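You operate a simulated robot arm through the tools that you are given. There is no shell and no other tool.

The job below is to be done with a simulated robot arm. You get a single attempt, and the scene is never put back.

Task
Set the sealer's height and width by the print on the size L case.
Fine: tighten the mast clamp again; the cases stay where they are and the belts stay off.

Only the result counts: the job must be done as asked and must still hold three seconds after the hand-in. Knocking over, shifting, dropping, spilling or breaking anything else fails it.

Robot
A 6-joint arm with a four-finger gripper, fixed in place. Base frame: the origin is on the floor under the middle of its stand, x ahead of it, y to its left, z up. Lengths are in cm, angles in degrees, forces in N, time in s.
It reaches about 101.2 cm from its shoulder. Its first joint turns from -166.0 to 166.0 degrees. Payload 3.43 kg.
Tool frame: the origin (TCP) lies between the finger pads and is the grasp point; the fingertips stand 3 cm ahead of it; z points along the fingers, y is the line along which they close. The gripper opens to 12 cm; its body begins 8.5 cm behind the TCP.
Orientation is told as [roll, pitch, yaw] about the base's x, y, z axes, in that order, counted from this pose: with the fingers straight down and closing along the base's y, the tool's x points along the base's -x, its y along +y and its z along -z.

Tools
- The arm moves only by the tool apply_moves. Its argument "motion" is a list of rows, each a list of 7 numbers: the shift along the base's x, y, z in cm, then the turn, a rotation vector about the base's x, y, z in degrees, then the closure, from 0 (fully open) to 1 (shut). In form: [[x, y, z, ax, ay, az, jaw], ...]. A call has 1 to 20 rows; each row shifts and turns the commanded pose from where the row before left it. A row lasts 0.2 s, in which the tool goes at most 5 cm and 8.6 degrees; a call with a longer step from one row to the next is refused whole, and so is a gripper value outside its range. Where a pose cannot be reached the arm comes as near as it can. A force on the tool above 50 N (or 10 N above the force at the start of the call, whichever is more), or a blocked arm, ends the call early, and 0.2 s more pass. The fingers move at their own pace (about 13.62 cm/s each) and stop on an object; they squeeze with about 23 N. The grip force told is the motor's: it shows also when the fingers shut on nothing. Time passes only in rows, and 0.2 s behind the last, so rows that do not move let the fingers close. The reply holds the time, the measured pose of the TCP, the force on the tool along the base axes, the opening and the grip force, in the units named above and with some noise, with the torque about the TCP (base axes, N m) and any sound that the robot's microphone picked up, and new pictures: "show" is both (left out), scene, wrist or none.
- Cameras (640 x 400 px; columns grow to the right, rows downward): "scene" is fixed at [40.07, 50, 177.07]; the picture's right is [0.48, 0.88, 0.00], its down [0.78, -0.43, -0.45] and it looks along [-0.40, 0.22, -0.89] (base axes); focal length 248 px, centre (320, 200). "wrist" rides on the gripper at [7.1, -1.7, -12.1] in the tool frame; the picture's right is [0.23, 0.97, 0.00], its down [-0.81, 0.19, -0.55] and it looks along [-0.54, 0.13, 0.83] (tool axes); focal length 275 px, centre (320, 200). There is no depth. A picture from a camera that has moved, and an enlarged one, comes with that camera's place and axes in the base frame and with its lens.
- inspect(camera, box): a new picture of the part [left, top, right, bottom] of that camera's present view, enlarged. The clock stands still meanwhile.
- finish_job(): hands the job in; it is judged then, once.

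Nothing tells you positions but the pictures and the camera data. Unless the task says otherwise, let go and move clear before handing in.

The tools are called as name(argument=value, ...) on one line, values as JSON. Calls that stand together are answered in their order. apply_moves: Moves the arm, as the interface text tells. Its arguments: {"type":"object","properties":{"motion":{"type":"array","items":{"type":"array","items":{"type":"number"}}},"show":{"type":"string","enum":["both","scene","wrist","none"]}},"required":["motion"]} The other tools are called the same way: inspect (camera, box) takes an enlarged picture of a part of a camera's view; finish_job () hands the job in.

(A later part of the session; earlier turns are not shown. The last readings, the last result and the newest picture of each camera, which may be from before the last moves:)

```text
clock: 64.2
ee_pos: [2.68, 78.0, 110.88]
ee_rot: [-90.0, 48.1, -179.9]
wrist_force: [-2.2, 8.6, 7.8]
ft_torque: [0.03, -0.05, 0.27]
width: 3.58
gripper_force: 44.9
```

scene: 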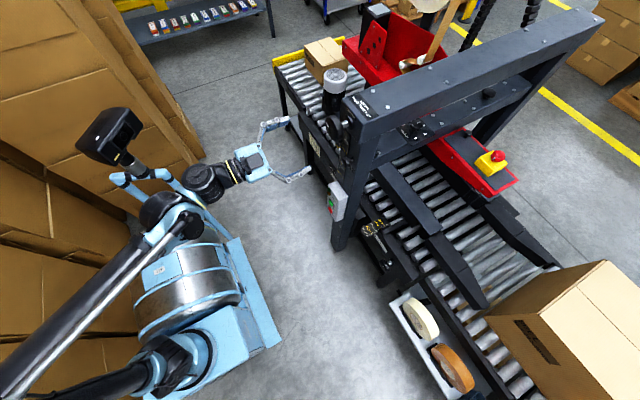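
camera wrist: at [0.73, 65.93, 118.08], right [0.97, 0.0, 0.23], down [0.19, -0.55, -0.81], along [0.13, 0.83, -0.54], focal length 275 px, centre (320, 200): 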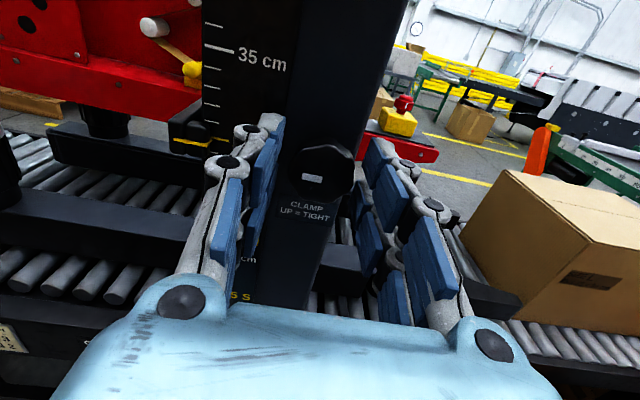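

apply_moves(motion=[[0, 0, 0, 0, 6, 0, 0.8], [0, 0, 0, 0, 6, 0, 0.8], [0, 0, 0, 0, 6, 0, 0.8], [0, 0, 0, 0, 6, 0, 0.8]], show="none")

```text
clock: 65.2
ee_pos: [2.47, 77.98, 111.05]
ee_rot: [-90.0, 23.9, -179.9]
wrist_force: [-6.1, 10.6, 12.5]
ft_torque: [0.25, 0.03, 0.21]
width: 3.57
gripper_force: 44.9
```

24° left to UP. I'll finish the turn and look at the mark.

apply_moves(motion=[[-0.01, 0.02, 0.03, 0, 6, 0, 0.8], [0, 0, 0, 0, 6, 0, 0.8], [0, 0, 0, 0, 6, 0, 0.8], [0, 0, 0, 0, 6, 0, 0.8], [0, 0, 0, 0, 0, 0, 0.8]], show="wrist")

inspect(camera="wrist", box=[220, 90, 420, 230])

```text
clock: 66.4
ee_pos: [2.5, 77.89, 110.93]
ee_rot: [-89.9, 0.1, -180.0]
wrist_force: [-8.2, 7.7, 5.9]
ft_torque: [0.13, 0.01, 0.2]
width: 3.56
gripper_force: 45.4
camera wrist: at [9.59, 65.92, 112.73], right [0.23, 0.0, -0.97], down [-0.81, -0.55, -0.19], along [-0.54, 0.83, -0.13], focal length 275 px, centre (320, 200)
```

wrist: 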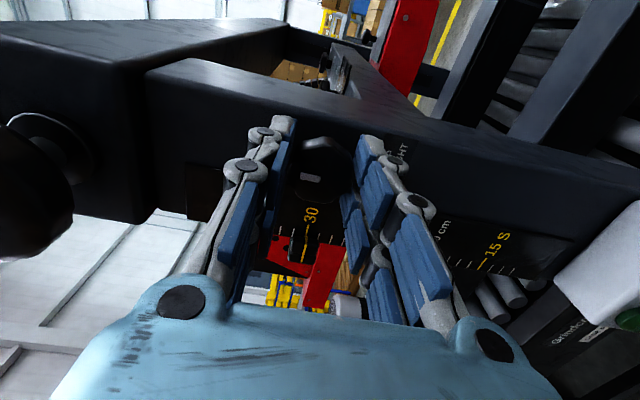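

```text
2.86 times, centred on (320, 160) of wrist
camera zoom: at [9.59, 65.92, 112.73], right [0.23, 0.0, -0.97], down [-0.81, -0.55, -0.19], along [-0.54, 0.83, -0.13], focal length 786 px, centre (320, 314)
```

zoom: 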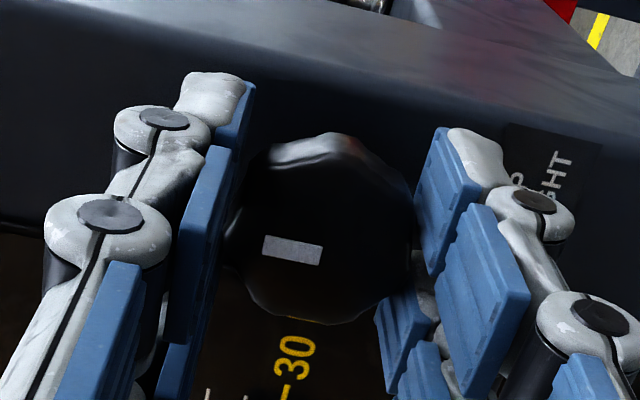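

The mark points up again. I'll release, back off a little and verify the clamp and the pointer.

apply_moves(motion=[[0.02, -0.02, -0.01, 0, 0, 0, 0.7], [0, 0, 0, 0, 0, 0, 0.5], [0, 0, 0, 0, 0, 0, 0.4], [0, -2, 0, 0, 0, 0, 0.3], [0, -4, 0, 0, 0, 0, 0], [0, -5, 0, 0, 0, 0, 0], [0, -5, -2, 0, 0, 0, 0], [0, 0, 0, 0, 0, 0, 0]], show="wrist")

inspect(camera="wrist", box=[230, 60, 390, 180])

```text
refused: row 7 steps farther than a row can; nothing moved
```

```text
3.33 times, centred on (310, 120) of wrist
camera zoom: at [9.59, 65.92, 112.73], right [0.23, 0.0, -0.97], down [-0.81, -0.55, -0.19], along [-0.54, 0.83, -0.13], focal length 918 px, centre (353, 467)
```

zoom: 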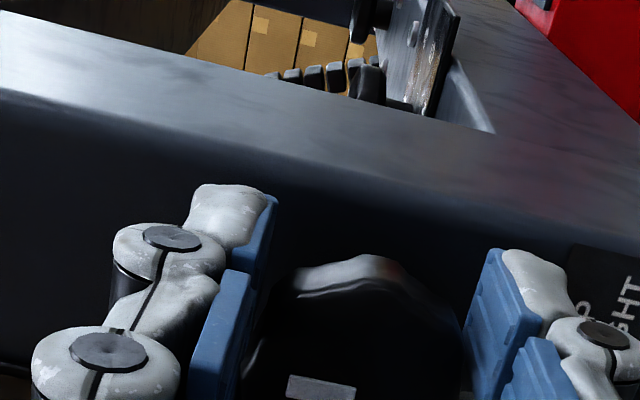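

That call was refused because one step was too long, and nothing moved. I'll send the release and retreat again with shorter steps.

apply_moves(motion=[[0.02, -0.02, -0.01, 0, 0, 0, 0.7], [0, 0, 0, 0, 0, 0, 0.5], [0, 0, 0, 0, 0, 0, 0.4], [0, -2, 0, 0, 0, 0, 0.3], [0, -4, 0, 0, 0, 0, 0], [0, -4, 0, 0, 0, 0, 0], [0, -4, -1, 0, 0, 0, 0], [0, -1.5, -1, 0, 0, 0, 0], [0, 0, 0, 0, 0, 0, 0]], show="wrist")

inspect(camera="wrist", box=[240, 60, 380, 180])

inspect(camera="wrist", box=[280, 125, 320, 170])

```text
clock: 68.4
ee_pos: [2.66, 62.42, 108.89]
ee_rot: [-90.0, 0.1, -180.0]
wrist_force: [-0.4, 0.0, 0.2]
ft_torque: [0.03, 0.05, 0.02]
width: 11.99
gripper_force: 0.2
camera wrist: at [9.78, 50.4, 110.64], right [0.23, 0.0, -0.97], down [-0.81, -0.55, -0.19], along [-0.54, 0.83, -0.13], focal length 275 px, centre (320, 200)
```

wrist: 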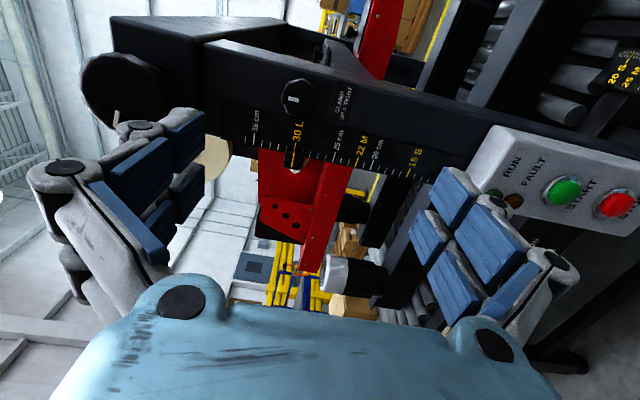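

```text
3.33 times, centred on (310, 120) of wrist
camera zoom: at [9.78, 50.4, 110.64], right [0.23, 0.0, -0.97], down [-0.81, -0.55, -0.19], along [-0.54, 0.83, -0.13], focal length 918 px, centre (353, 467)
```

zoom: 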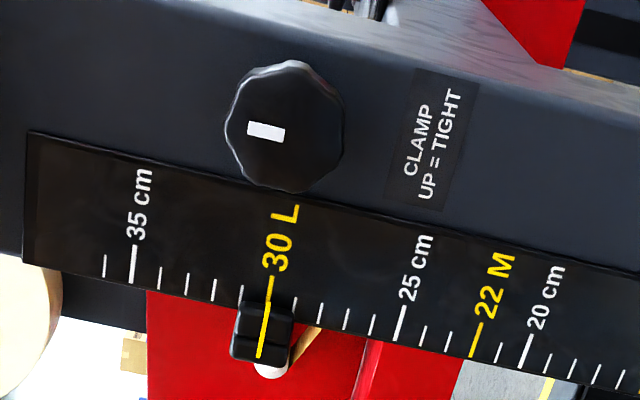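

```text
8.89 times, centred on (300, 148) of wrist
camera zoom: at [9.78, 50.4, 110.64], right [0.23, 0.0, -0.97], down [-0.81, -0.55, -0.19], along [-0.54, 0.83, -0.13], focal length 2447 px, centre (498, 667)
```

zoom: 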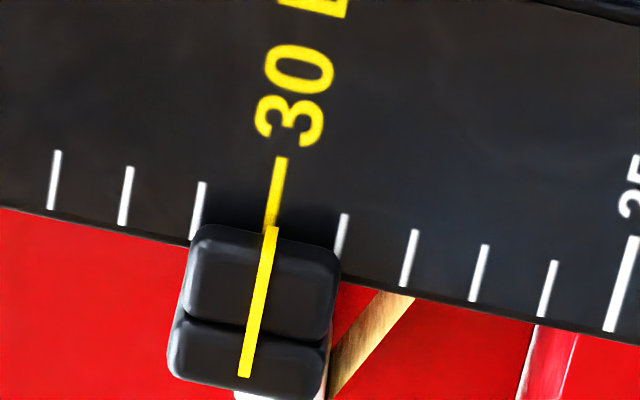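

Height reads 30 and the clamp points up (tight). Now I'll move down and right to the width crank near (31.5, 91, 52), keeping well in front of the machine.

apply_moves(motion=[[2.2, 0, -3.5, 0, -8.2, 0, 0], [2.2, 0, -3.5, 0, -8.2, 0, 0], [2.2, 0, -3.5, 0, -8.2, 0, 0], [2.2, 0, -3.5, 0, -8.2, 0, 0], [2.2, 0, -3.5, 0, -8.2, 0, 0], [2.2, 0, -3.5, 0, -8.2, 0, 0], [2.2, 0, -3.5, 0, -8.2, 0, 0], [2.2, 0, -3.5, 0, -8.2, 0, 0], [2.2, 0, -3.5, 0, -8.2, 0, 0], [2.2, 0, -3.5, 0, -8.2, 0, 0], [2.2, 0, -3, 0, -8, 0, 0], [0, 0, 0, 0, 0, 0, 0]])

```text
clock: 71.0
ee_pos: [26.49, 67.91, 82.72]
ee_rot: [67.5, 89.7, -22.5]
wrist_force: [0.2, -0.8, 0.1]
ft_torque: [0.04, 0.0, 0.01]
width: 11.99
gripper_force: 0.0
out of reach, approached as far as the arm can: row 7, 8, 9, 10, 11
camera wrist: at [24.74, 56.0, 89.93], right [0.97, 0.0, 0.23], down [0.19, -0.55, -0.81], along [0.13, 0.83, -0.54], focal length 275 px, centre (320, 200)
```

scene: 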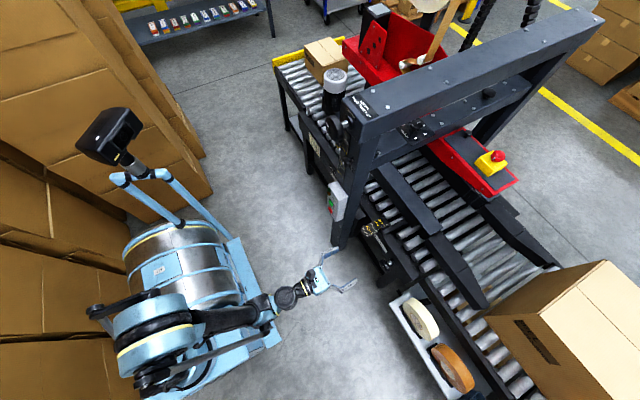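
wrist: 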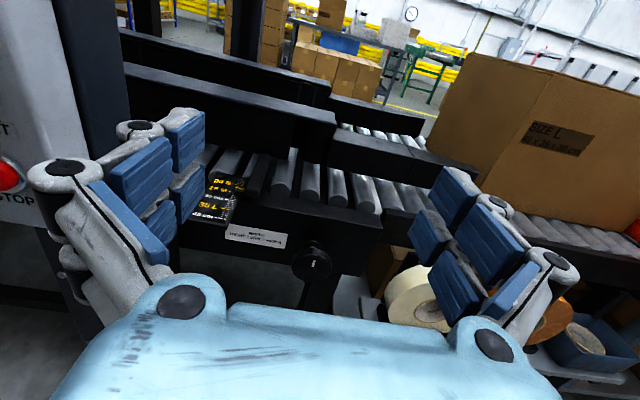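

The arm couldn't get that low so close in, but the orientation is right and the view is good. I'll enlarge the width scale and the crank.

inspect(camera="wrist", box=[180, 150, 360, 300])

inspect(camera="scene", box=[350, 210, 410, 280])

inspect(camera="wrist", box=[500, 100, 620, 180])

```text
2.67 times, centred on (270, 225) of wrist
camera zoom: at [24.74, 56.0, 89.93], right [0.97, 0.0, 0.23], down [0.19, -0.55, -0.81], along [0.13, 0.83, -0.54], focal length 734 px, centre (453, 133)
```

zoom: 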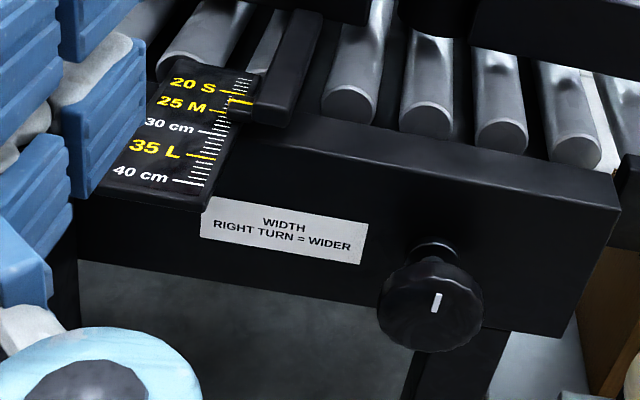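

```text
5.71 times, centred on (380, 245) of scene
camera zoom: at [40.07, 50.0, 177.07], right [0.48, 0.88, 0.0], down [0.78, -0.43, -0.45], along [-0.4, 0.22, -0.89], focal length 1417 px, centre (-23, -57)
```

zoom: 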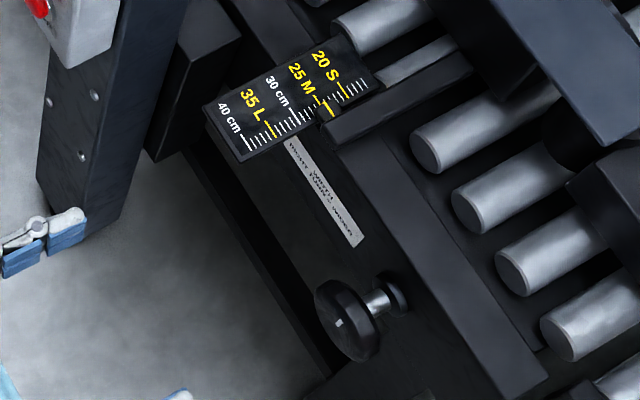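

```text
5.00 times, centred on (560, 140) of wrist
camera zoom: at [24.74, 56.0, 89.93], right [0.97, 0.0, 0.23], down [0.19, -0.55, -0.81], along [0.13, 0.83, -0.54], focal length 1376 px, centre (-880, 500)
```

zoom: 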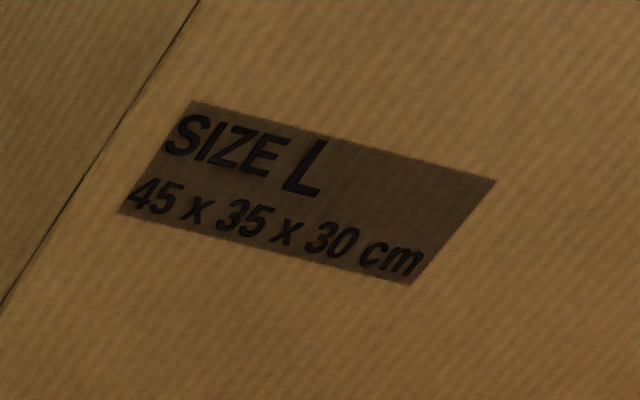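

The print is confirmed as 45 x 35 x 30 cm; the width pointer stands at about 23–25. I put the width crank near (31.7, 89.5, 55) and will move out and down in front of it.

apply_moves(motion=[[0.65, 2, -1, 0, 0, 0, 0], [0.65, 2, -2, 0, 0, 0, 0], [0.65, 2, -3, 0, 0, 0, 0], [0.65, 2, -3.5, 0, 0, 0, 0], [0.65, 0, -3.5, 0, 0, 0, 0], [0.65, 0, -3.5, 0, 0, 0, 0], [0.65, 0, -3.5, 0, 0, 0, 0], [0.65, 0, -3.5, 0, 0, 0, 0], [0, 0, -3, 0, 0, 0, 0], [0, 0, 0, 0, 0, 0, 0]])

```text
clock: 73.2
ee_pos: [33.02, 86.06, 65.41]
ee_rot: [64.0, 90.0, -26.2]
wrist_force: [0.6, 0.2, 0.0]
ft_torque: [0.03, -0.03, 0.01]
width: 12.01
gripper_force: 0.2
out of reach, approached as far as the arm can: row 2, 3, 4, 5, 6, 7, 8, 9
camera wrist: at [31.2, 74.03, 72.59], right [0.97, 0.0, 0.23], down [0.19, -0.55, -0.81], along [0.13, 0.83, -0.54], focal length 275 px, centre (320, 200)
```

scene: 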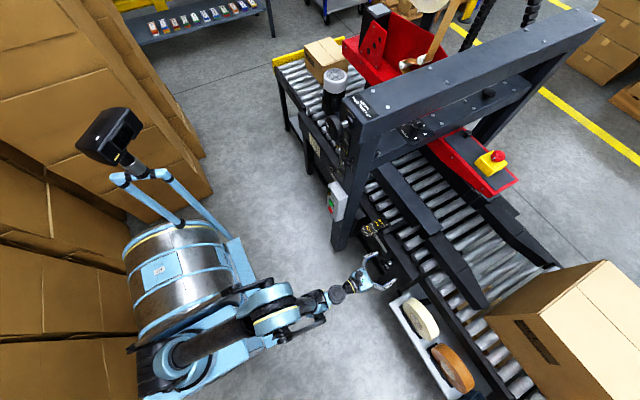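
wrist: 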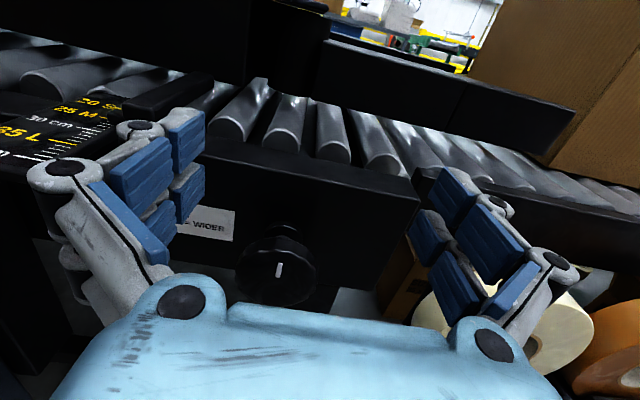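

The arm slid along the edge of its reach to (33.0, 86.1, 65.4): reach low down is limited in this posture. I'm touching nothing; I'll measure the crank accurately from here before going on.

inspect(camera="wrist", box=[210, 200, 350, 310])

inspect(camera="wrist", box=[0, 80, 160, 180])

inspect(camera="scene", box=[120, 210, 420, 400])

```text
3.64 times, centred on (280, 255) of wrist
camera zoom: at [31.2, 74.03, 72.59], right [0.97, 0.0, 0.23], down [0.19, -0.55, -0.81], along [0.13, 0.83, -0.54], focal length 1001 px, centre (466, 0)
```

zoom: 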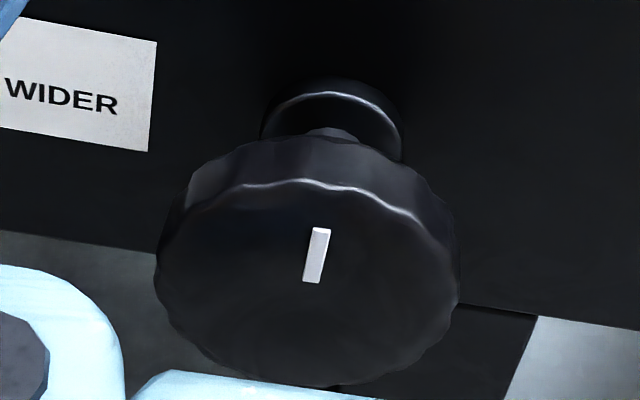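

```text
4.00 times, centred on (80, 130) of wrist
camera zoom: at [31.2, 74.03, 72.59], right [0.97, 0.0, 0.23], down [0.19, -0.55, -0.81], along [0.13, 0.83, -0.54], focal length 1101 px, centre (1280, 480)
```

zoom: 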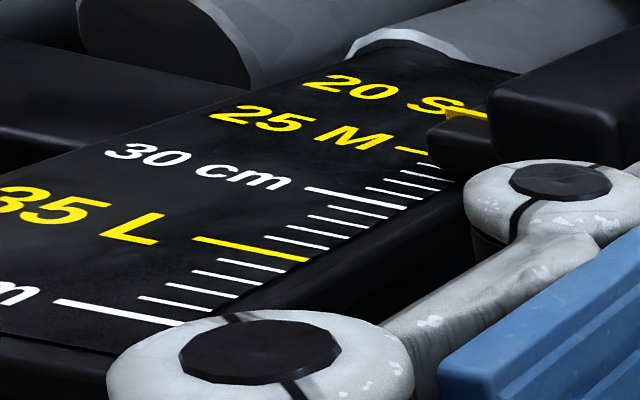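

```text
2.11 times, centred on (270, 305) of scene
camera zoom: at [40.07, 50.0, 177.07], right [0.48, 0.88, 0.0], down [0.78, -0.43, -0.45], along [-0.4, 0.22, -0.89], focal length 522 px, centre (425, -21)
```

zoom: 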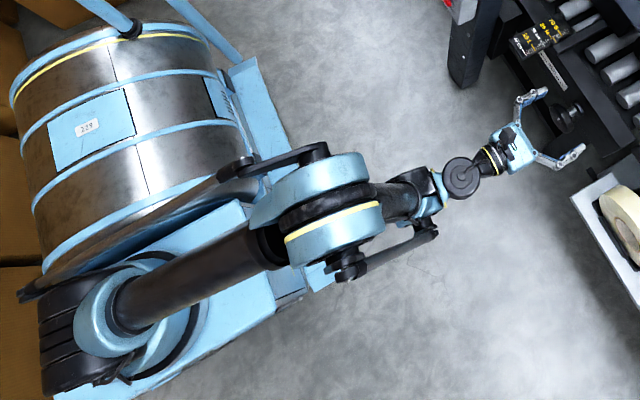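

The width crank face is centred at about (31.8, 90.0, 53.8), roughly 11.6 cm lower than the tool now. I'll probe gently how the arm responds to moving down from here.

apply_moves(motion=[[0, 0, -1, 0, 0, 0, 0], [0, 0, 0, 0, 0, 0, 0]], show="none")

```text
clock: 73.8
ee_pos: [32.83, 86.5, 64.87]
ee_rot: [55.1, 89.9, -34.9]
wrist_force: [0.0, 0.8, 1.1]
ft_torque: [0.01, 0.04, 0.0]
width: 11.99
gripper_force: 0.1
out of reach, approached as far as the arm can: row 1
```

The edge of reach runs like y + z ≈ 151 with a level tool, which looks like a wrist-bend limit. Tilting the tool a few degrees downward should let it go lower, so I'll test with an 8° tilt.

apply_moves(motion=[[0, -0.5, 0, -4, 0, 0, 0], [0, -0.5, 0, -4, 0, 0, 0], [-0.3, 0, -1.5, 0, 0, 0, 0], [-0.3, 0, -1.5, 0, 0, 0, 0], [0, 0, -1.5, 0, 0, 0, 0], [0, 0, 0, 0, 0, 0, 0]], show="none")

```text
clock: 75.2
ee_pos: [32.16, 87.39, 61.16]
ee_rot: [1.4, 85.3, -88.1]
wrist_force: [0.8, -0.1, 0.1]
ft_torque: [0.0, 0.02, 0.0]
width: 11.98
gripper_force: 0.1
out of reach, approached as far as the arm can: row 1, 2, 4, 5
```

Part of the tilt was refused as well. I'll probe single changes to understand the limit: first a pure tilt with no shift.

apply_moves(motion=[[0, 0, 0, -4, 0, 0, 0], [0, 0, 0, 0, 0, 0, 0]], show="none")

apply_moves(motion=[[0, 0, 0, -4, 0, 0, 0], [0, 0, 0, 0, 0, 0, 0]], show="scene")

```text
clock: 75.8
ee_pos: [32.13, 87.54, 61.16]
ee_rot: [0.5, 81.4, -88.8]
wrist_force: [-0.1, -0.1, 0.4]
ft_torque: [-0.04, 0.03, 0.01]
width: 11.97
gripper_force: 0.0
```

```text
clock: 76.4
ee_pos: [32.23, 87.45, 61.18]
ee_rot: [-0.1, 77.4, -89.3]
wrist_force: [-0.4, 0.3, 0.5]
ft_torque: [0.02, 0.02, 0.03]
width: 11.99
gripper_force: 0.0
```

scene: 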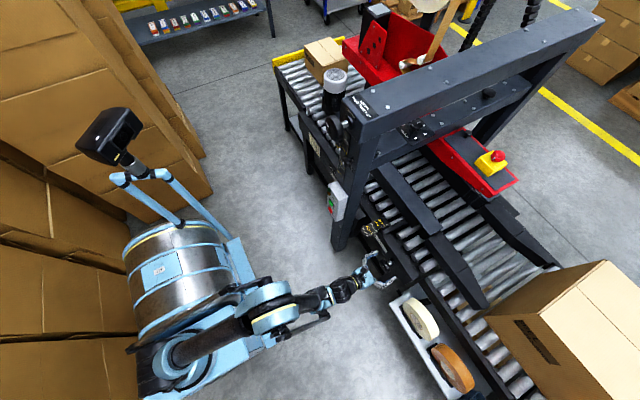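

A pure tilt is accepted; the tool now points 12.6° below level. I'll see how low it can go like this.

apply_moves(motion=[[0, -0.3, -1.5, 0, 0, 0, 0], [0, -0.3, -1.5, 0, 0, 0, 0], [0, 0, 0, 0, 0, 0, 0]], show="none")

```text
clock: 77.2
ee_pos: [32.13, 86.91, 58.07]
ee_rot: [0.1, 77.5, -89.2]
wrist_force: [0.2, -0.6, 0.4]
ft_torque: [0.0, 0.0, 0.01]
width: 12.0
gripper_force: 0.1
```

That worked without hitting the limit. I'll lower to the crank's height, just short of its face.

apply_moves(motion=[[-0.15, -0.5, -1.2, 0, 0, 0, 0], [-0.15, -0.4, -1.2, 0, 0, 0, 0], [0, 0, -1.2, 0, 0, 0, 0], [0, 0, 0, 0, 0, 0, 0]])

inspect(camera="wrist", box=[220, 80, 420, 220])

```text
clock: 78.2
ee_pos: [32.07, 88.1, 55.62]
ee_rot: [0.0, 77.3, -89.3]
wrist_force: [0.1, 0.8, -0.9]
ft_torque: [0.01, 0.01, 0.02]
width: 11.98
gripper_force: 0.0
out of reach, approached as far as the arm can: row 1, 2, 3
camera wrist: at [30.39, 77.9, 65.22], right [0.97, 0.06, 0.22], down [0.2, -0.71, -0.67], along [0.12, 0.7, -0.71], focal length 275 px, centre (320, 200)
```

scene: 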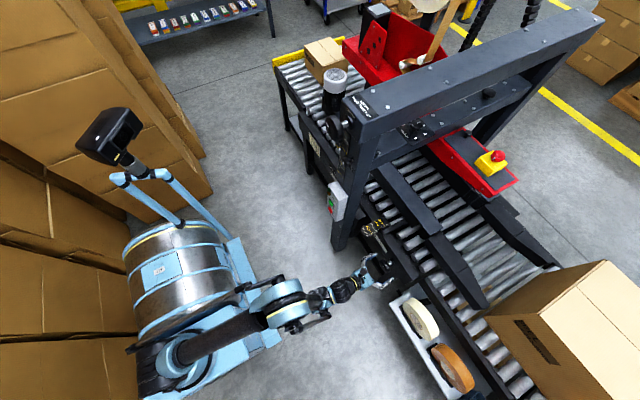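
wrist: 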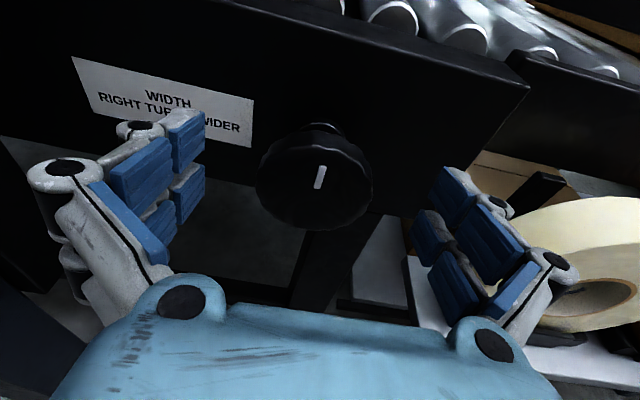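

```text
2.86 times, centred on (320, 150) of wrist
camera zoom: at [30.39, 77.9, 65.22], right [0.97, 0.06, 0.22], down [0.2, -0.71, -0.67], along [0.12, 0.7, -0.71], focal length 786 px, centre (320, 343)
```

zoom: 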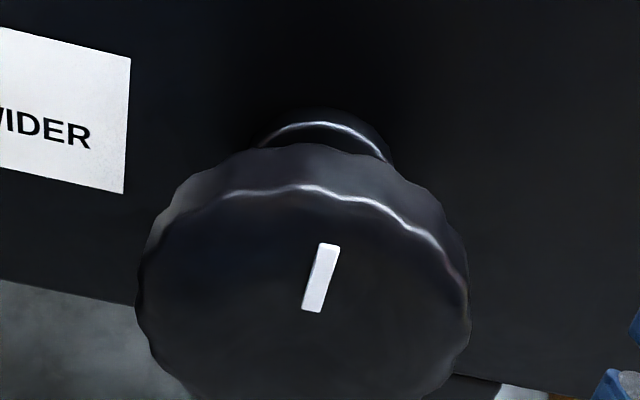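

With the tilt at 12.6° the edge is at about y + z = 143.7, so roughly 0.6 cm is gained per degree. A 25° downward tilt will give enough room: I can then grip the crank with the fingers left and right of it and swing the whole tool about the crank's axis in strokes. First I'll add the tilt and centre.

apply_moves(motion=[[0, -0.5, 0, -6.2, 0, 0, 0], [0, -0.5, 0, -6.2, 0, 0, 0], [-0.2, -0.5, -0.5, 0, 0, 0, 0], [0, 0, 0, 0, 0, 0, 0]])

inspect(camera="wrist", box=[220, 80, 420, 220])

```text
clock: 79.2
ee_pos: [31.85, 86.73, 55.33]
ee_rot: [-0.5, 65.0, -89.6]
wrist_force: [-0.5, 0.5, 0.2]
ft_torque: [0.01, -0.04, 0.02]
width: 12.01
gripper_force: 0.0
camera wrist: at [30.29, 78.76, 66.8], right [0.97, 0.11, 0.2], down [0.2, -0.84, -0.5], along [0.12, 0.53, -0.84], focal length 275 px, centre (320, 200)
```

scene: 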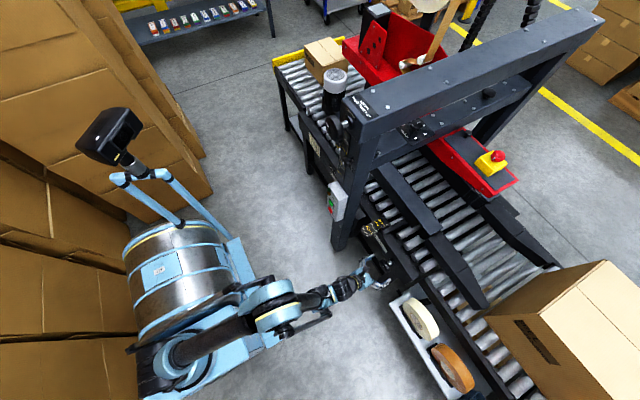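
wrist: 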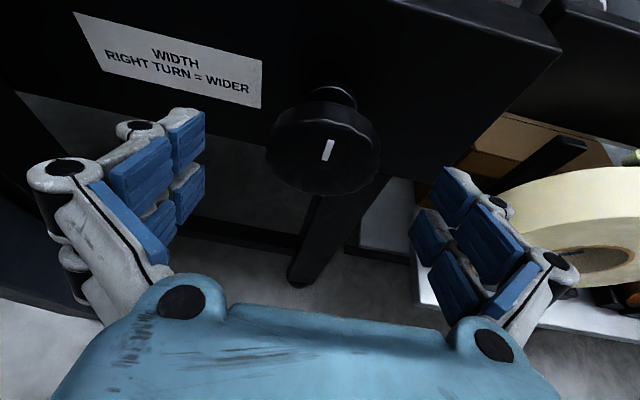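

```text
2.86 times, centred on (320, 150) of wrist
camera zoom: at [30.29, 78.76, 66.8], right [0.97, 0.11, 0.2], down [0.2, -0.84, -0.5], along [0.12, 0.53, -0.84], focal length 786 px, centre (320, 343)
```

zoom: 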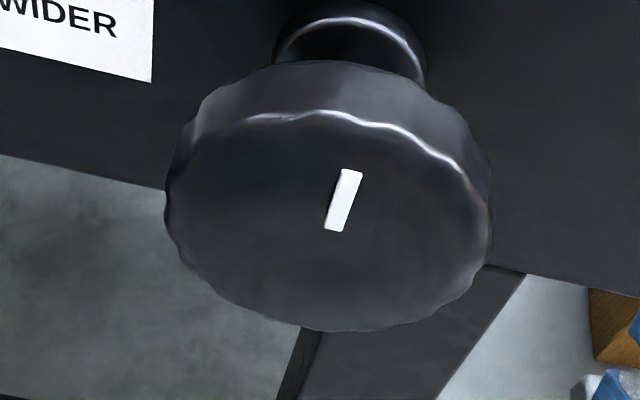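

No limits hit at 25° tilt. The crank axis is at (31.9, ·, 53.8). Now I'll swing the open tool -45° about the crank's axis so that the stroke can go from -45° to +45°.

apply_moves(motion=[[-0.08, 0.13, -0.15, 0, -7.5, 0, 0], [-0.08, 0.13, -0.15, 0, -7.5, 0, 0], [-0.08, 0.13, -0.15, 0, -7.5, 0, 0], [-0.08, 0.13, -0.15, 0, -7.5, 0, 0], [-0.08, 0.13, -0.15, 0, -7.5, 0, 0], [-0.08, 0.13, -0.15, 0, -7.5, 0, 0], [0, 0, 0, 0, 0, 0, 0]])

inspect(camera="scene", box=[320, 210, 440, 310])

```text
clock: 80.8
ee_pos: [45.5, 84.74, 54.42]
ee_rot: [65.0, 41.9, -26.9]
wrist_force: [0.5, 0.3, -0.1]
ft_torque: [-0.01, 0.06, -0.01]
width: 12.02
gripper_force: 0.0
out of reach, approached as far as the arm can: row 1, 2, 3, 4, 5, 6
camera wrist: at [37.47, 75.75, 61.79], right [0.56, 0.18, 0.81], down [0.59, -0.77, -0.24], along [0.58, 0.61, -0.53], focal length 275 px, centre (320, 200)
```

scene: 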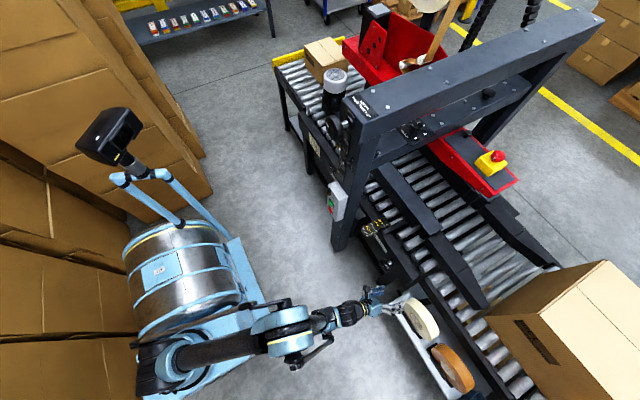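
wrist: 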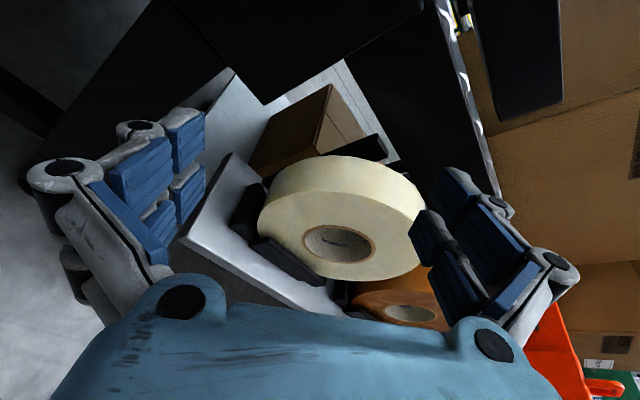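

```text
4.00 times, centred on (380, 260) of scene
camera zoom: at [40.07, 50.0, 177.07], right [0.48, 0.88, 0.0], down [0.78, -0.43, -0.45], along [-0.4, 0.22, -0.89], focal length 992 px, centre (80, -40)
```

zoom: 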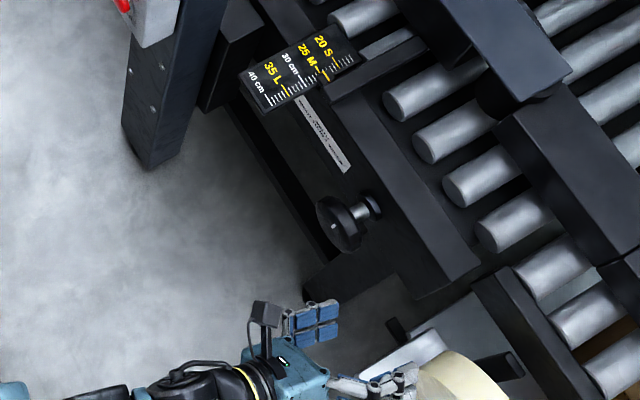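

Turning that way is blocked: the tool can't point further to the right here, and the arm slid to x = 45.5, close to the tape roll. No contact force shows. I'll lift straight up first to get clear before doing anything else.

apply_moves(motion=[[0, -0.3, 2, 0, 0, 0, 0], [0, -0.3, 2.5, 0, 0, 0, 0], [0, -0.5, 2.5, 0, 0, 0, 0], [0, -0.5, 2.5, 0, 0, 0, 0], [0, -0.5, 2.5, 0, 0, 0, 0], [0, 0, 0, 0, 0, 0, 0]])

```text
clock: 82.2
ee_pos: [46.33, 82.41, 66.46]
ee_rot: [65.0, 41.7, -27.8]
wrist_force: [0.9, -0.2, -0.5]
ft_torque: [0.01, 0.01, 0.0]
width: 12.0
gripper_force: 0.1
out of reach, approached as far as the arm can: row 1
camera wrist: at [38.2, 73.46, 73.84], right [0.56, 0.17, 0.81], down [0.58, -0.78, -0.23], along [0.59, 0.6, -0.54], focal length 275 px, centre (320, 200)
```

scene: 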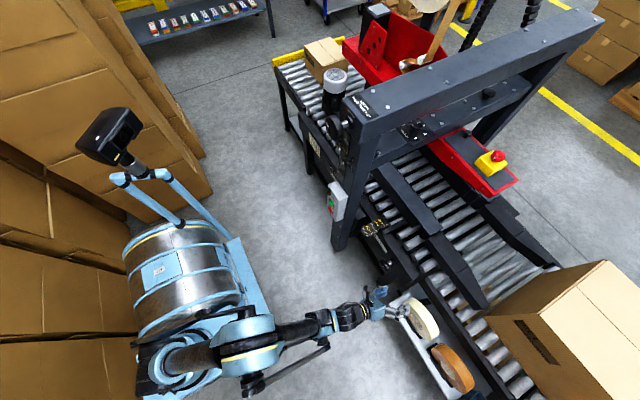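
wrist: 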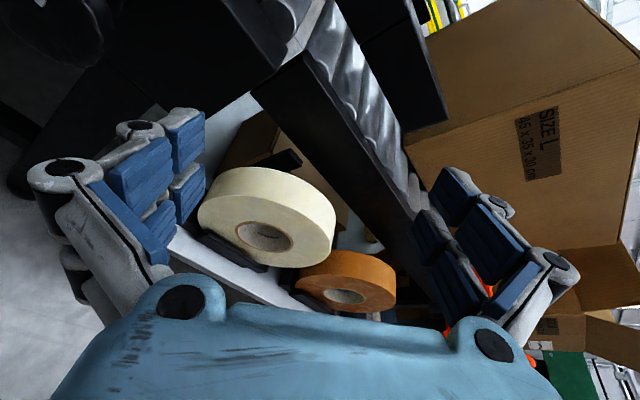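

Clear now. The limit only concerns pointing to the right; pointing to the left of +y should be free, so I'll use strokes on that side. I'll turn the tool to a left-pointing, down-tilted pose while moving back in front of the crank, keeping high.

apply_moves(motion=[[-1.6, -0.5, 0, -0.45, 7.81, -0.8, 0], [-1.6, -0.5, 0, -0.45, 7.81, -0.8, 0], [-1.6, -0.5, 0, -0.45, 7.81, -0.8, 0], [-1.6, -0.3, 0, -0.45, 7.81, -0.8, 0], [-1.6, -0.2, 0, -0.45, 7.81, -0.8, 0], [-1.6, -0.2, 0, -0.45, 7.81, -0.8, 0], [-1.6, -0.2, 0, -0.45, 7.81, -0.8, 0], [-1.6, 0, 0, -0.45, 7.81, -0.8, 0], [0, 0, 0, 0, 0, 0, 0]])

```text
clock: 84.2
ee_pos: [33.41, 79.98, 66.48]
ee_rot: [-40.0, 58.0, -125.6]
wrist_force: [0.5, 0.4, -0.6]
ft_torque: [0.04, -0.01, -0.01]
width: 11.99
gripper_force: 0.1
camera wrist: at [35.58, 72.25, 77.97], right [0.99, 0.1, -0.14], down [0.01, -0.85, -0.53], along [-0.17, 0.52, -0.84], focal length 275 px, centre (320, 200)
```

scene: 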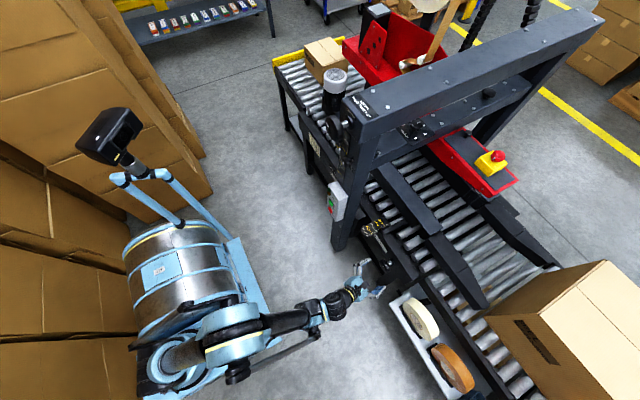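
wrist: 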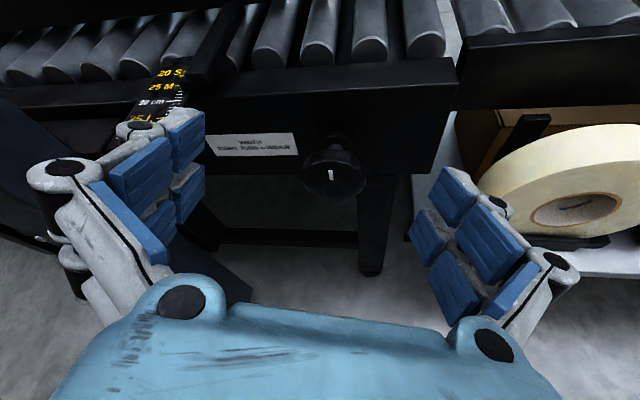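

No limits hit and everything is in place. I'll lower to a stand-off pose in front of the crank along the tilted tool axis.

apply_moves(motion=[[-0.1, 0.8, -2.4, 0, 0, 0, 0], [-0.1, 0.8, -2.4, 0, 0, 0, 0], [-0.1, 1.2, -2.4, 0, 0, 0, 0], [-0.08, 1.15, -2.38, 0, 0, 0, 0], [0, 0, 0, 0, 0, 0, 0]], show="wrist")

inspect(camera="wrist", box=[220, 80, 420, 220])

```text
clock: 85.4
ee_pos: [33.06, 83.77, 56.64]
ee_rot: [-39.9, 58.1, -125.4]
wrist_force: [-0.4, -0.4, 0.2]
ft_torque: [0.0, 0.0, -0.03]
width: 11.99
gripper_force: 0.1
camera wrist: at [35.34, 76.05, 68.27], right [0.99, 0.1, -0.13], down [0.01, -0.85, -0.53], along [-0.17, 0.52, -0.84], focal length 275 px, centre (320, 200)
```

wrist: 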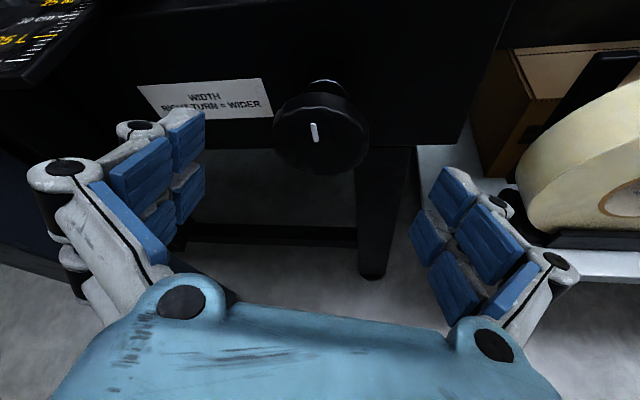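

```text
2.86 times, centred on (320, 150) of wrist
camera zoom: at [35.34, 76.05, 68.27], right [0.99, 0.1, -0.13], down [0.01, -0.85, -0.53], along [-0.17, 0.52, -0.84], focal length 786 px, centre (320, 343)
```

zoom: 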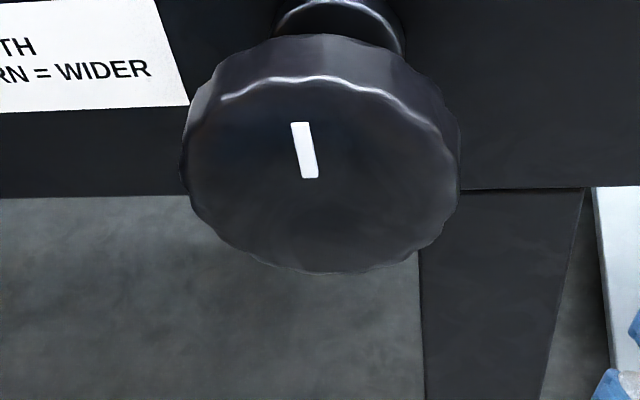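

The stand-off is reached without trouble. The crank axis is (31.93, 53.77). I'll do a dry run with open fingers just in front of the crank, swinging from +20° to about +148°, to make sure that whole stroke is reachable.

apply_moves(motion=[[-0.3, 1.9, -0.8, 0, 0, 0, 0], [-0.3, 1.8, -0.8, 0, 0, 0, 0], [0.097, 0, -0.043, 0, 8, 0, 0], [0.09, 0, -0.056, 0, 8, 0, 0], [0.081, 0, -0.068, 0, 8, 0, 0], [0.071, 0, -0.078, 0, 8, 0, 0], [0.059, 0, -0.088, 0, 8, 0, 0], [0.046, 0, -0.095, 0, 8, 0, 0], [0, 0, 0, 0, 0, 0, 0]])

```text
clock: 87.4
ee_pos: [32.82, 87.7, 54.71]
ee_rot: [-80.1, 19.8, -152.7]
wrist_force: [0.3, 0.7, -0.2]
ft_torque: [0.02, 0.05, 0.02]
width: 12.03
gripper_force: 0.0
camera wrist: at [42.94, 79.94, 60.71], right [0.56, 0.1, -0.82], down [-0.39, -0.85, -0.36], along [-0.73, 0.52, -0.44], focal length 275 px, centre (320, 200)
```

scene: 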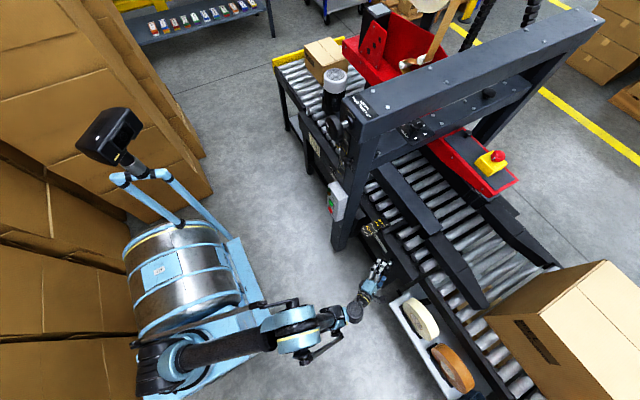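
wrist: 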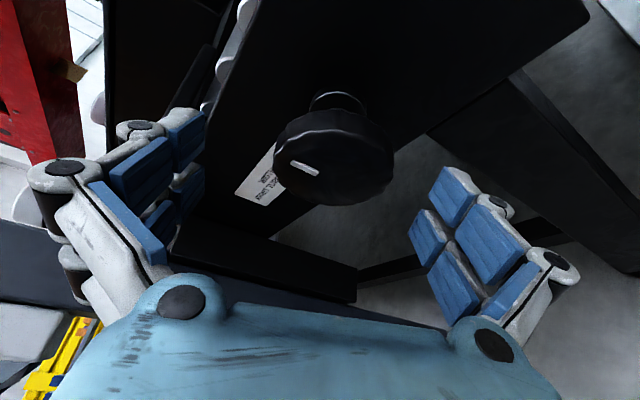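

No limit so far at 68°, and the camera housing keeps about 4 cm from the tape tray. I'll continue the dry run to 148°.

apply_moves(motion=[[0.033, 0, -0.101, 0, 8, 0, 0], [0.019, 0, -0.105, 0, 8, 0, 0], [0.003, 0, -0.106, 0, 8, 0, 0], [-0.011, 0, -0.106, 0, 8, 0, 0], [-0.026, 0, -0.103, 0, 8, 0, 0], [0, 0, 0, 0, 0, 0, 0]])

inspect(camera="scene", box=[320, 220, 480, 340])

```text
clock: 88.8
ee_pos: [33.0, 87.81, 54.09]
ee_rot: [-97.8, -16.2, -153.3]
wrist_force: [0.3, 0.0, -0.1]
ft_torque: [-0.01, 0.0, 0.02]
width: 12.0
gripper_force: 0.2
camera wrist: at [44.46, 80.1, 52.3], right [-0.1, 0.1, -0.99], down [-0.53, -0.85, -0.03], along [-0.84, 0.52, 0.14], focal length 275 px, centre (320, 200)
```

scene: 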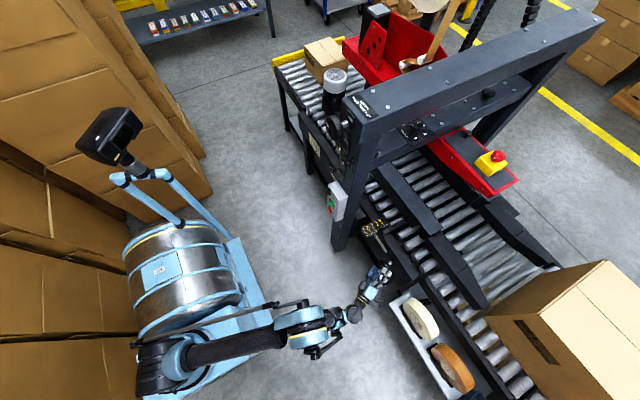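
wrist: 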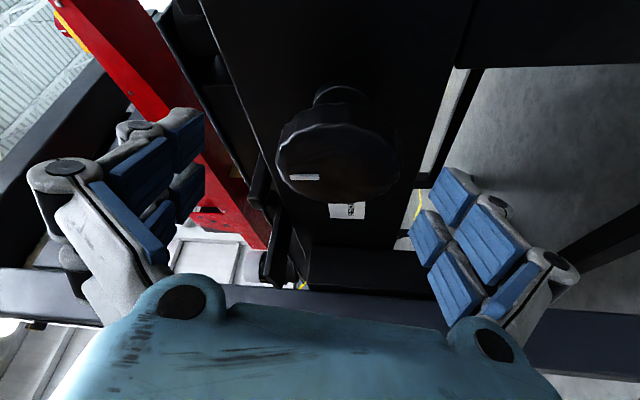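

```text
3.33 times, centred on (400, 280) of scene
camera zoom: at [40.07, 50.0, 177.07], right [0.48, 0.88, 0.0], down [0.78, -0.43, -0.45], along [-0.4, 0.22, -0.89], focal length 827 px, centre (53, -67)
```

zoom: 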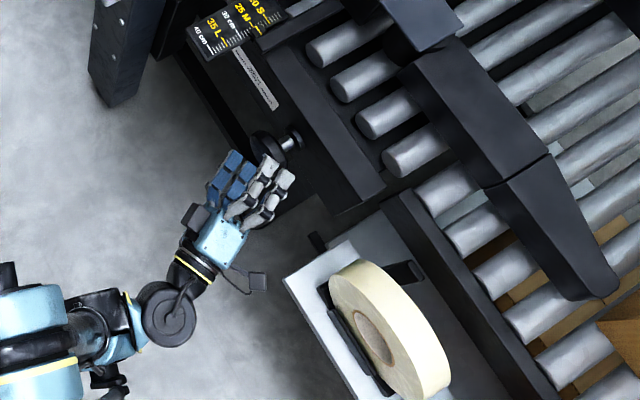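

Fine at 108°. On to 148°.

apply_moves(motion=[[-0.04, 0, -0.098, 0, 8, 0, 0], [-0.053, 0, -0.092, 0, 8, 0, 0], [-0.065, 0, -0.084, 0, 8, 0, 0], [-0.076, 0, -0.074, 0, 8, 0, 0], [-0.086, 0, -0.062, 0, 8, 0, 0], [0, 0, 0, 0, 0, 0, 0]])

```text
clock: 90.2
ee_pos: [33.13, 90.03, 54.23]
ee_rot: [-124.3, -49.9, -137.9]
wrist_force: [-0.7, -1.4, 0.6]
ft_torque: [-0.02, 0.03, 0.01]
width: 12.0
gripper_force: 0.0
out of reach, approached as far as the arm can: row 1, 2, 3, 4, 5
camera wrist: at [40.67, 82.24, 45.29], right [-0.71, 0.1, -0.69], down [-0.42, -0.85, 0.32], along [-0.56, 0.52, 0.65], focal length 275 px, centre (320, 200)
```

scene: 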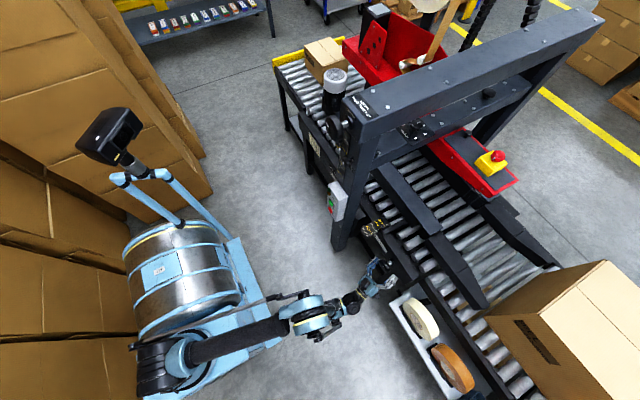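
wrist: 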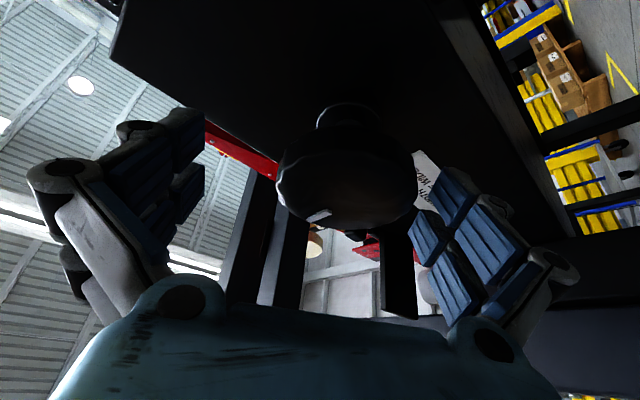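

Beyond about 110° the arm had to slip forward a little, so I'll use strokes from about +10° to +120°. Swinging back with open fingers and re-centring for the first real grip.

apply_moves(motion=[[-0.063, -0.02, 0.017, 0, -8.1, 0, 0], [-0.063, -0.02, 0.017, 0, -8.1, 0, 0], [-0.063, -0.04, 0.017, 0, -8.1, 0, 0], [-0.063, -0.04, 0.017, 0, -8.1, 0, 0], [-0.063, -0.04, 0.017, 0, -8.1, 0, 0], [-0.063, -0.04, 0.017, 0, -8.1, 0, 0], [-0.063, -0.04, 0.017, 0, -8.1, 0, 0], [-0.063, -0.04, 0.017, 0, -8.1, 0, 0], [-0.063, -0.04, 0.017, 0, -8.1, 0, 0], [-0.063, -0.04, 0.017, 0, -8.1, 0, 0], [-0.063, -0.04, 0.017, 0, -8.1, 0, 0], [-0.063, -0.04, 0.017, 0, -8.1, 0, 0], [-0.063, -0.04, 0.017, 0, -8.1, 0, 0], [-0.063, -0.04, 0.017, 0, -8.1, 0, 0], [-0.063, -0.04, 0.017, 0, -8.1, 0, 0], [-0.063, -0.04, 0.017, 0, -8.1, 0, 0], [-0.063, -0.04, 0.017, 0, -8.1, 0, 0], [0, 0, 0, 0, 0, 0, 0]])

inspect(camera="wrist", box=[180, 60, 460, 260])

```text
clock: 94.0
ee_pos: [32.04, 89.3, 54.59]
ee_rot: [-22.3, 62.7, -110.2]
wrist_force: [-0.2, -0.7, 0.4]
ft_torque: [-0.01, 0.01, 0.01]
width: 12.01
gripper_force: 0.0
camera wrist: at [32.34, 81.56, 66.4], right [0.99, 0.1, 0.03], down [0.1, -0.85, -0.52], along [-0.02, 0.52, -0.85], focal length 275 px, centre (320, 200)
```

scene: 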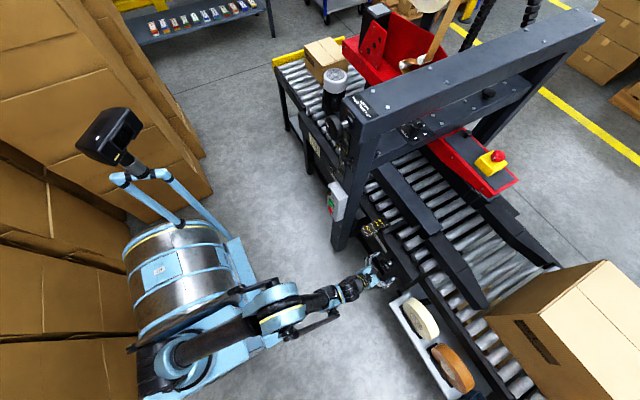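
wrist: 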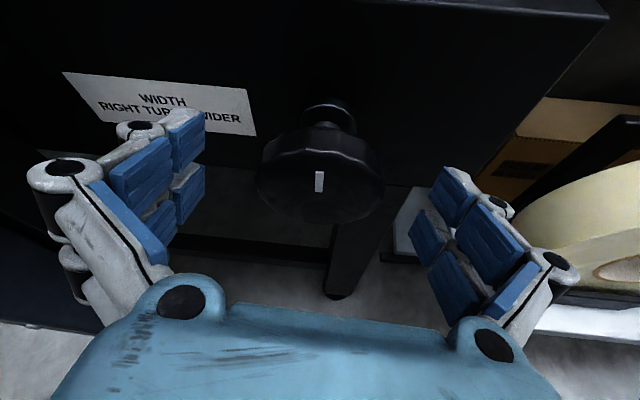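

```text
2.00 times, centred on (320, 160) of wrist
camera zoom: at [32.34, 81.56, 66.4], right [0.99, 0.1, 0.03], down [0.1, -0.85, -0.52], along [-0.02, 0.52, -0.85], focal length 551 px, centre (320, 280)
```

zoom: 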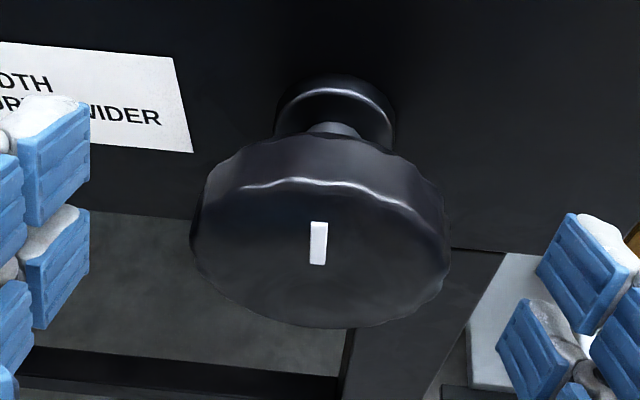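

The crank is centred between the four pads. I'll close gradually.

apply_moves(motion=[[0, 0, 0, 0, 0, 0, 0.2], [0, 0, 0, 0, 0, 0, 0.33], [0, 0, 0, 0, 0, 0, 0.39], [0, 0, 0, 0, 0, 0, 0.43], [0, 0, 0, 0, 0, 0, 0.5]], show="wrist")

inspect(camera="wrist", box=[180, 60, 460, 260])

```text
clock: 95.2
ee_pos: [32.23, 89.36, 54.59]
ee_rot: [-22.4, 62.7, -110.3]
wrist_force: [15.3, -8.1, -3.0]
ft_torque: [-0.29, -0.19, -0.46]
width: 7.03
gripper_force: 45.0
camera wrist: at [32.47, 81.53, 66.39], right [0.99, 0.1, 0.03], down [0.1, -0.85, -0.52], along [-0.02, 0.52, -0.85], focal length 275 px, centre (320, 200)
```

wrist: 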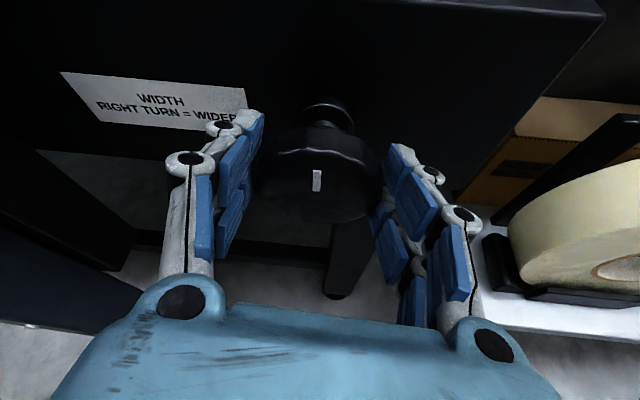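

```text
2.00 times, centred on (320, 160) of wrist
camera zoom: at [32.47, 81.53, 66.39], right [0.99, 0.1, 0.03], down [0.1, -0.85, -0.52], along [-0.02, 0.52, -0.85], focal length 551 px, centre (320, 280)
```

zoom: 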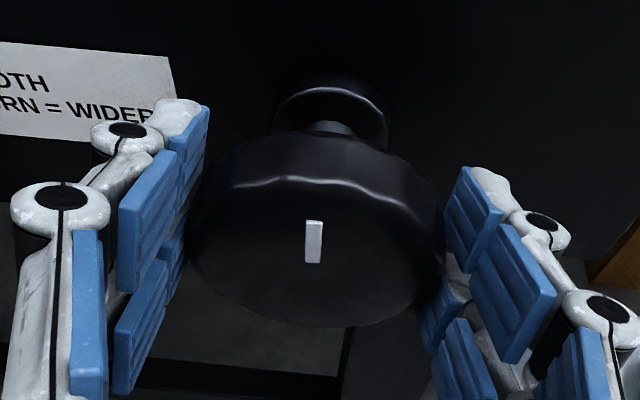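

A firm grip at 7.0 cm. I'll begin the right-turn stroke, following the arc about the crank's axis, and check the load after three steps.

apply_moves(motion=[[0.05, -0.02, -0.01, 0, 0, 0, 0.6], [0.103, 0, -0.026, 0, 8, 0, 0.6], [0.098, 0, -0.04, 0, 8, 0, 0.6], [0.092, 0, -0.053, 0, 8, 0, 0.6]], show="none")

```text
clock: 96.2
ee_pos: [32.58, 89.24, 54.46]
ee_rot: [-57.5, 48.3, -139.7]
wrist_force: [31.6, -21.2, -7.8]
ft_torque: [-0.24, -0.35, -0.94]
width: 7.05
gripper_force: 45.6
```

Load in x is rising; I'll shift right a little and continue.

apply_moves(motion=[[0.12, -0.05, 0.02, 0, 0, 0, 0.6], [0.084, 0, -0.065, 0, 8, 0, 0.6], [0.074, 0, -0.076, 0, 8, 0, 0.6]], show="none")

```text
clock: 97.0
ee_pos: [32.91, 89.37, 54.16]
ee_rot: [-70.1, 35.1, -148.3]
wrist_force: [34.4, -16.6, -21.9]
ft_torque: [-0.81, -0.52, -0.92]
width: 7.05
gripper_force: 45.2
```

The turning radius about the true axis is a bit larger than I assumed (the axis sits nearer z = 53.3). I'll use the corrected arc and continue.

apply_moves(motion=[[0.1, -0.04, -0.06, 0, 0, 0, 0.6], [0.107, 0, -0.147, 0, 8, 0, 0.6], [0.085, 0, -0.16, 0, 8, 0, 0.6], [0.062, 0, -0.17, 0, 8, 0, 0.6]], show="none")

```text
clock: 98.0
ee_pos: [32.94, 89.32, 53.83]
ee_rot: [-83.1, 14.1, -153.7]
wrist_force: [22.8, 20.2, 2.6]
ft_torque: [0.23, -0.05, -0.86]
width: 7.04
gripper_force: 45.2
```

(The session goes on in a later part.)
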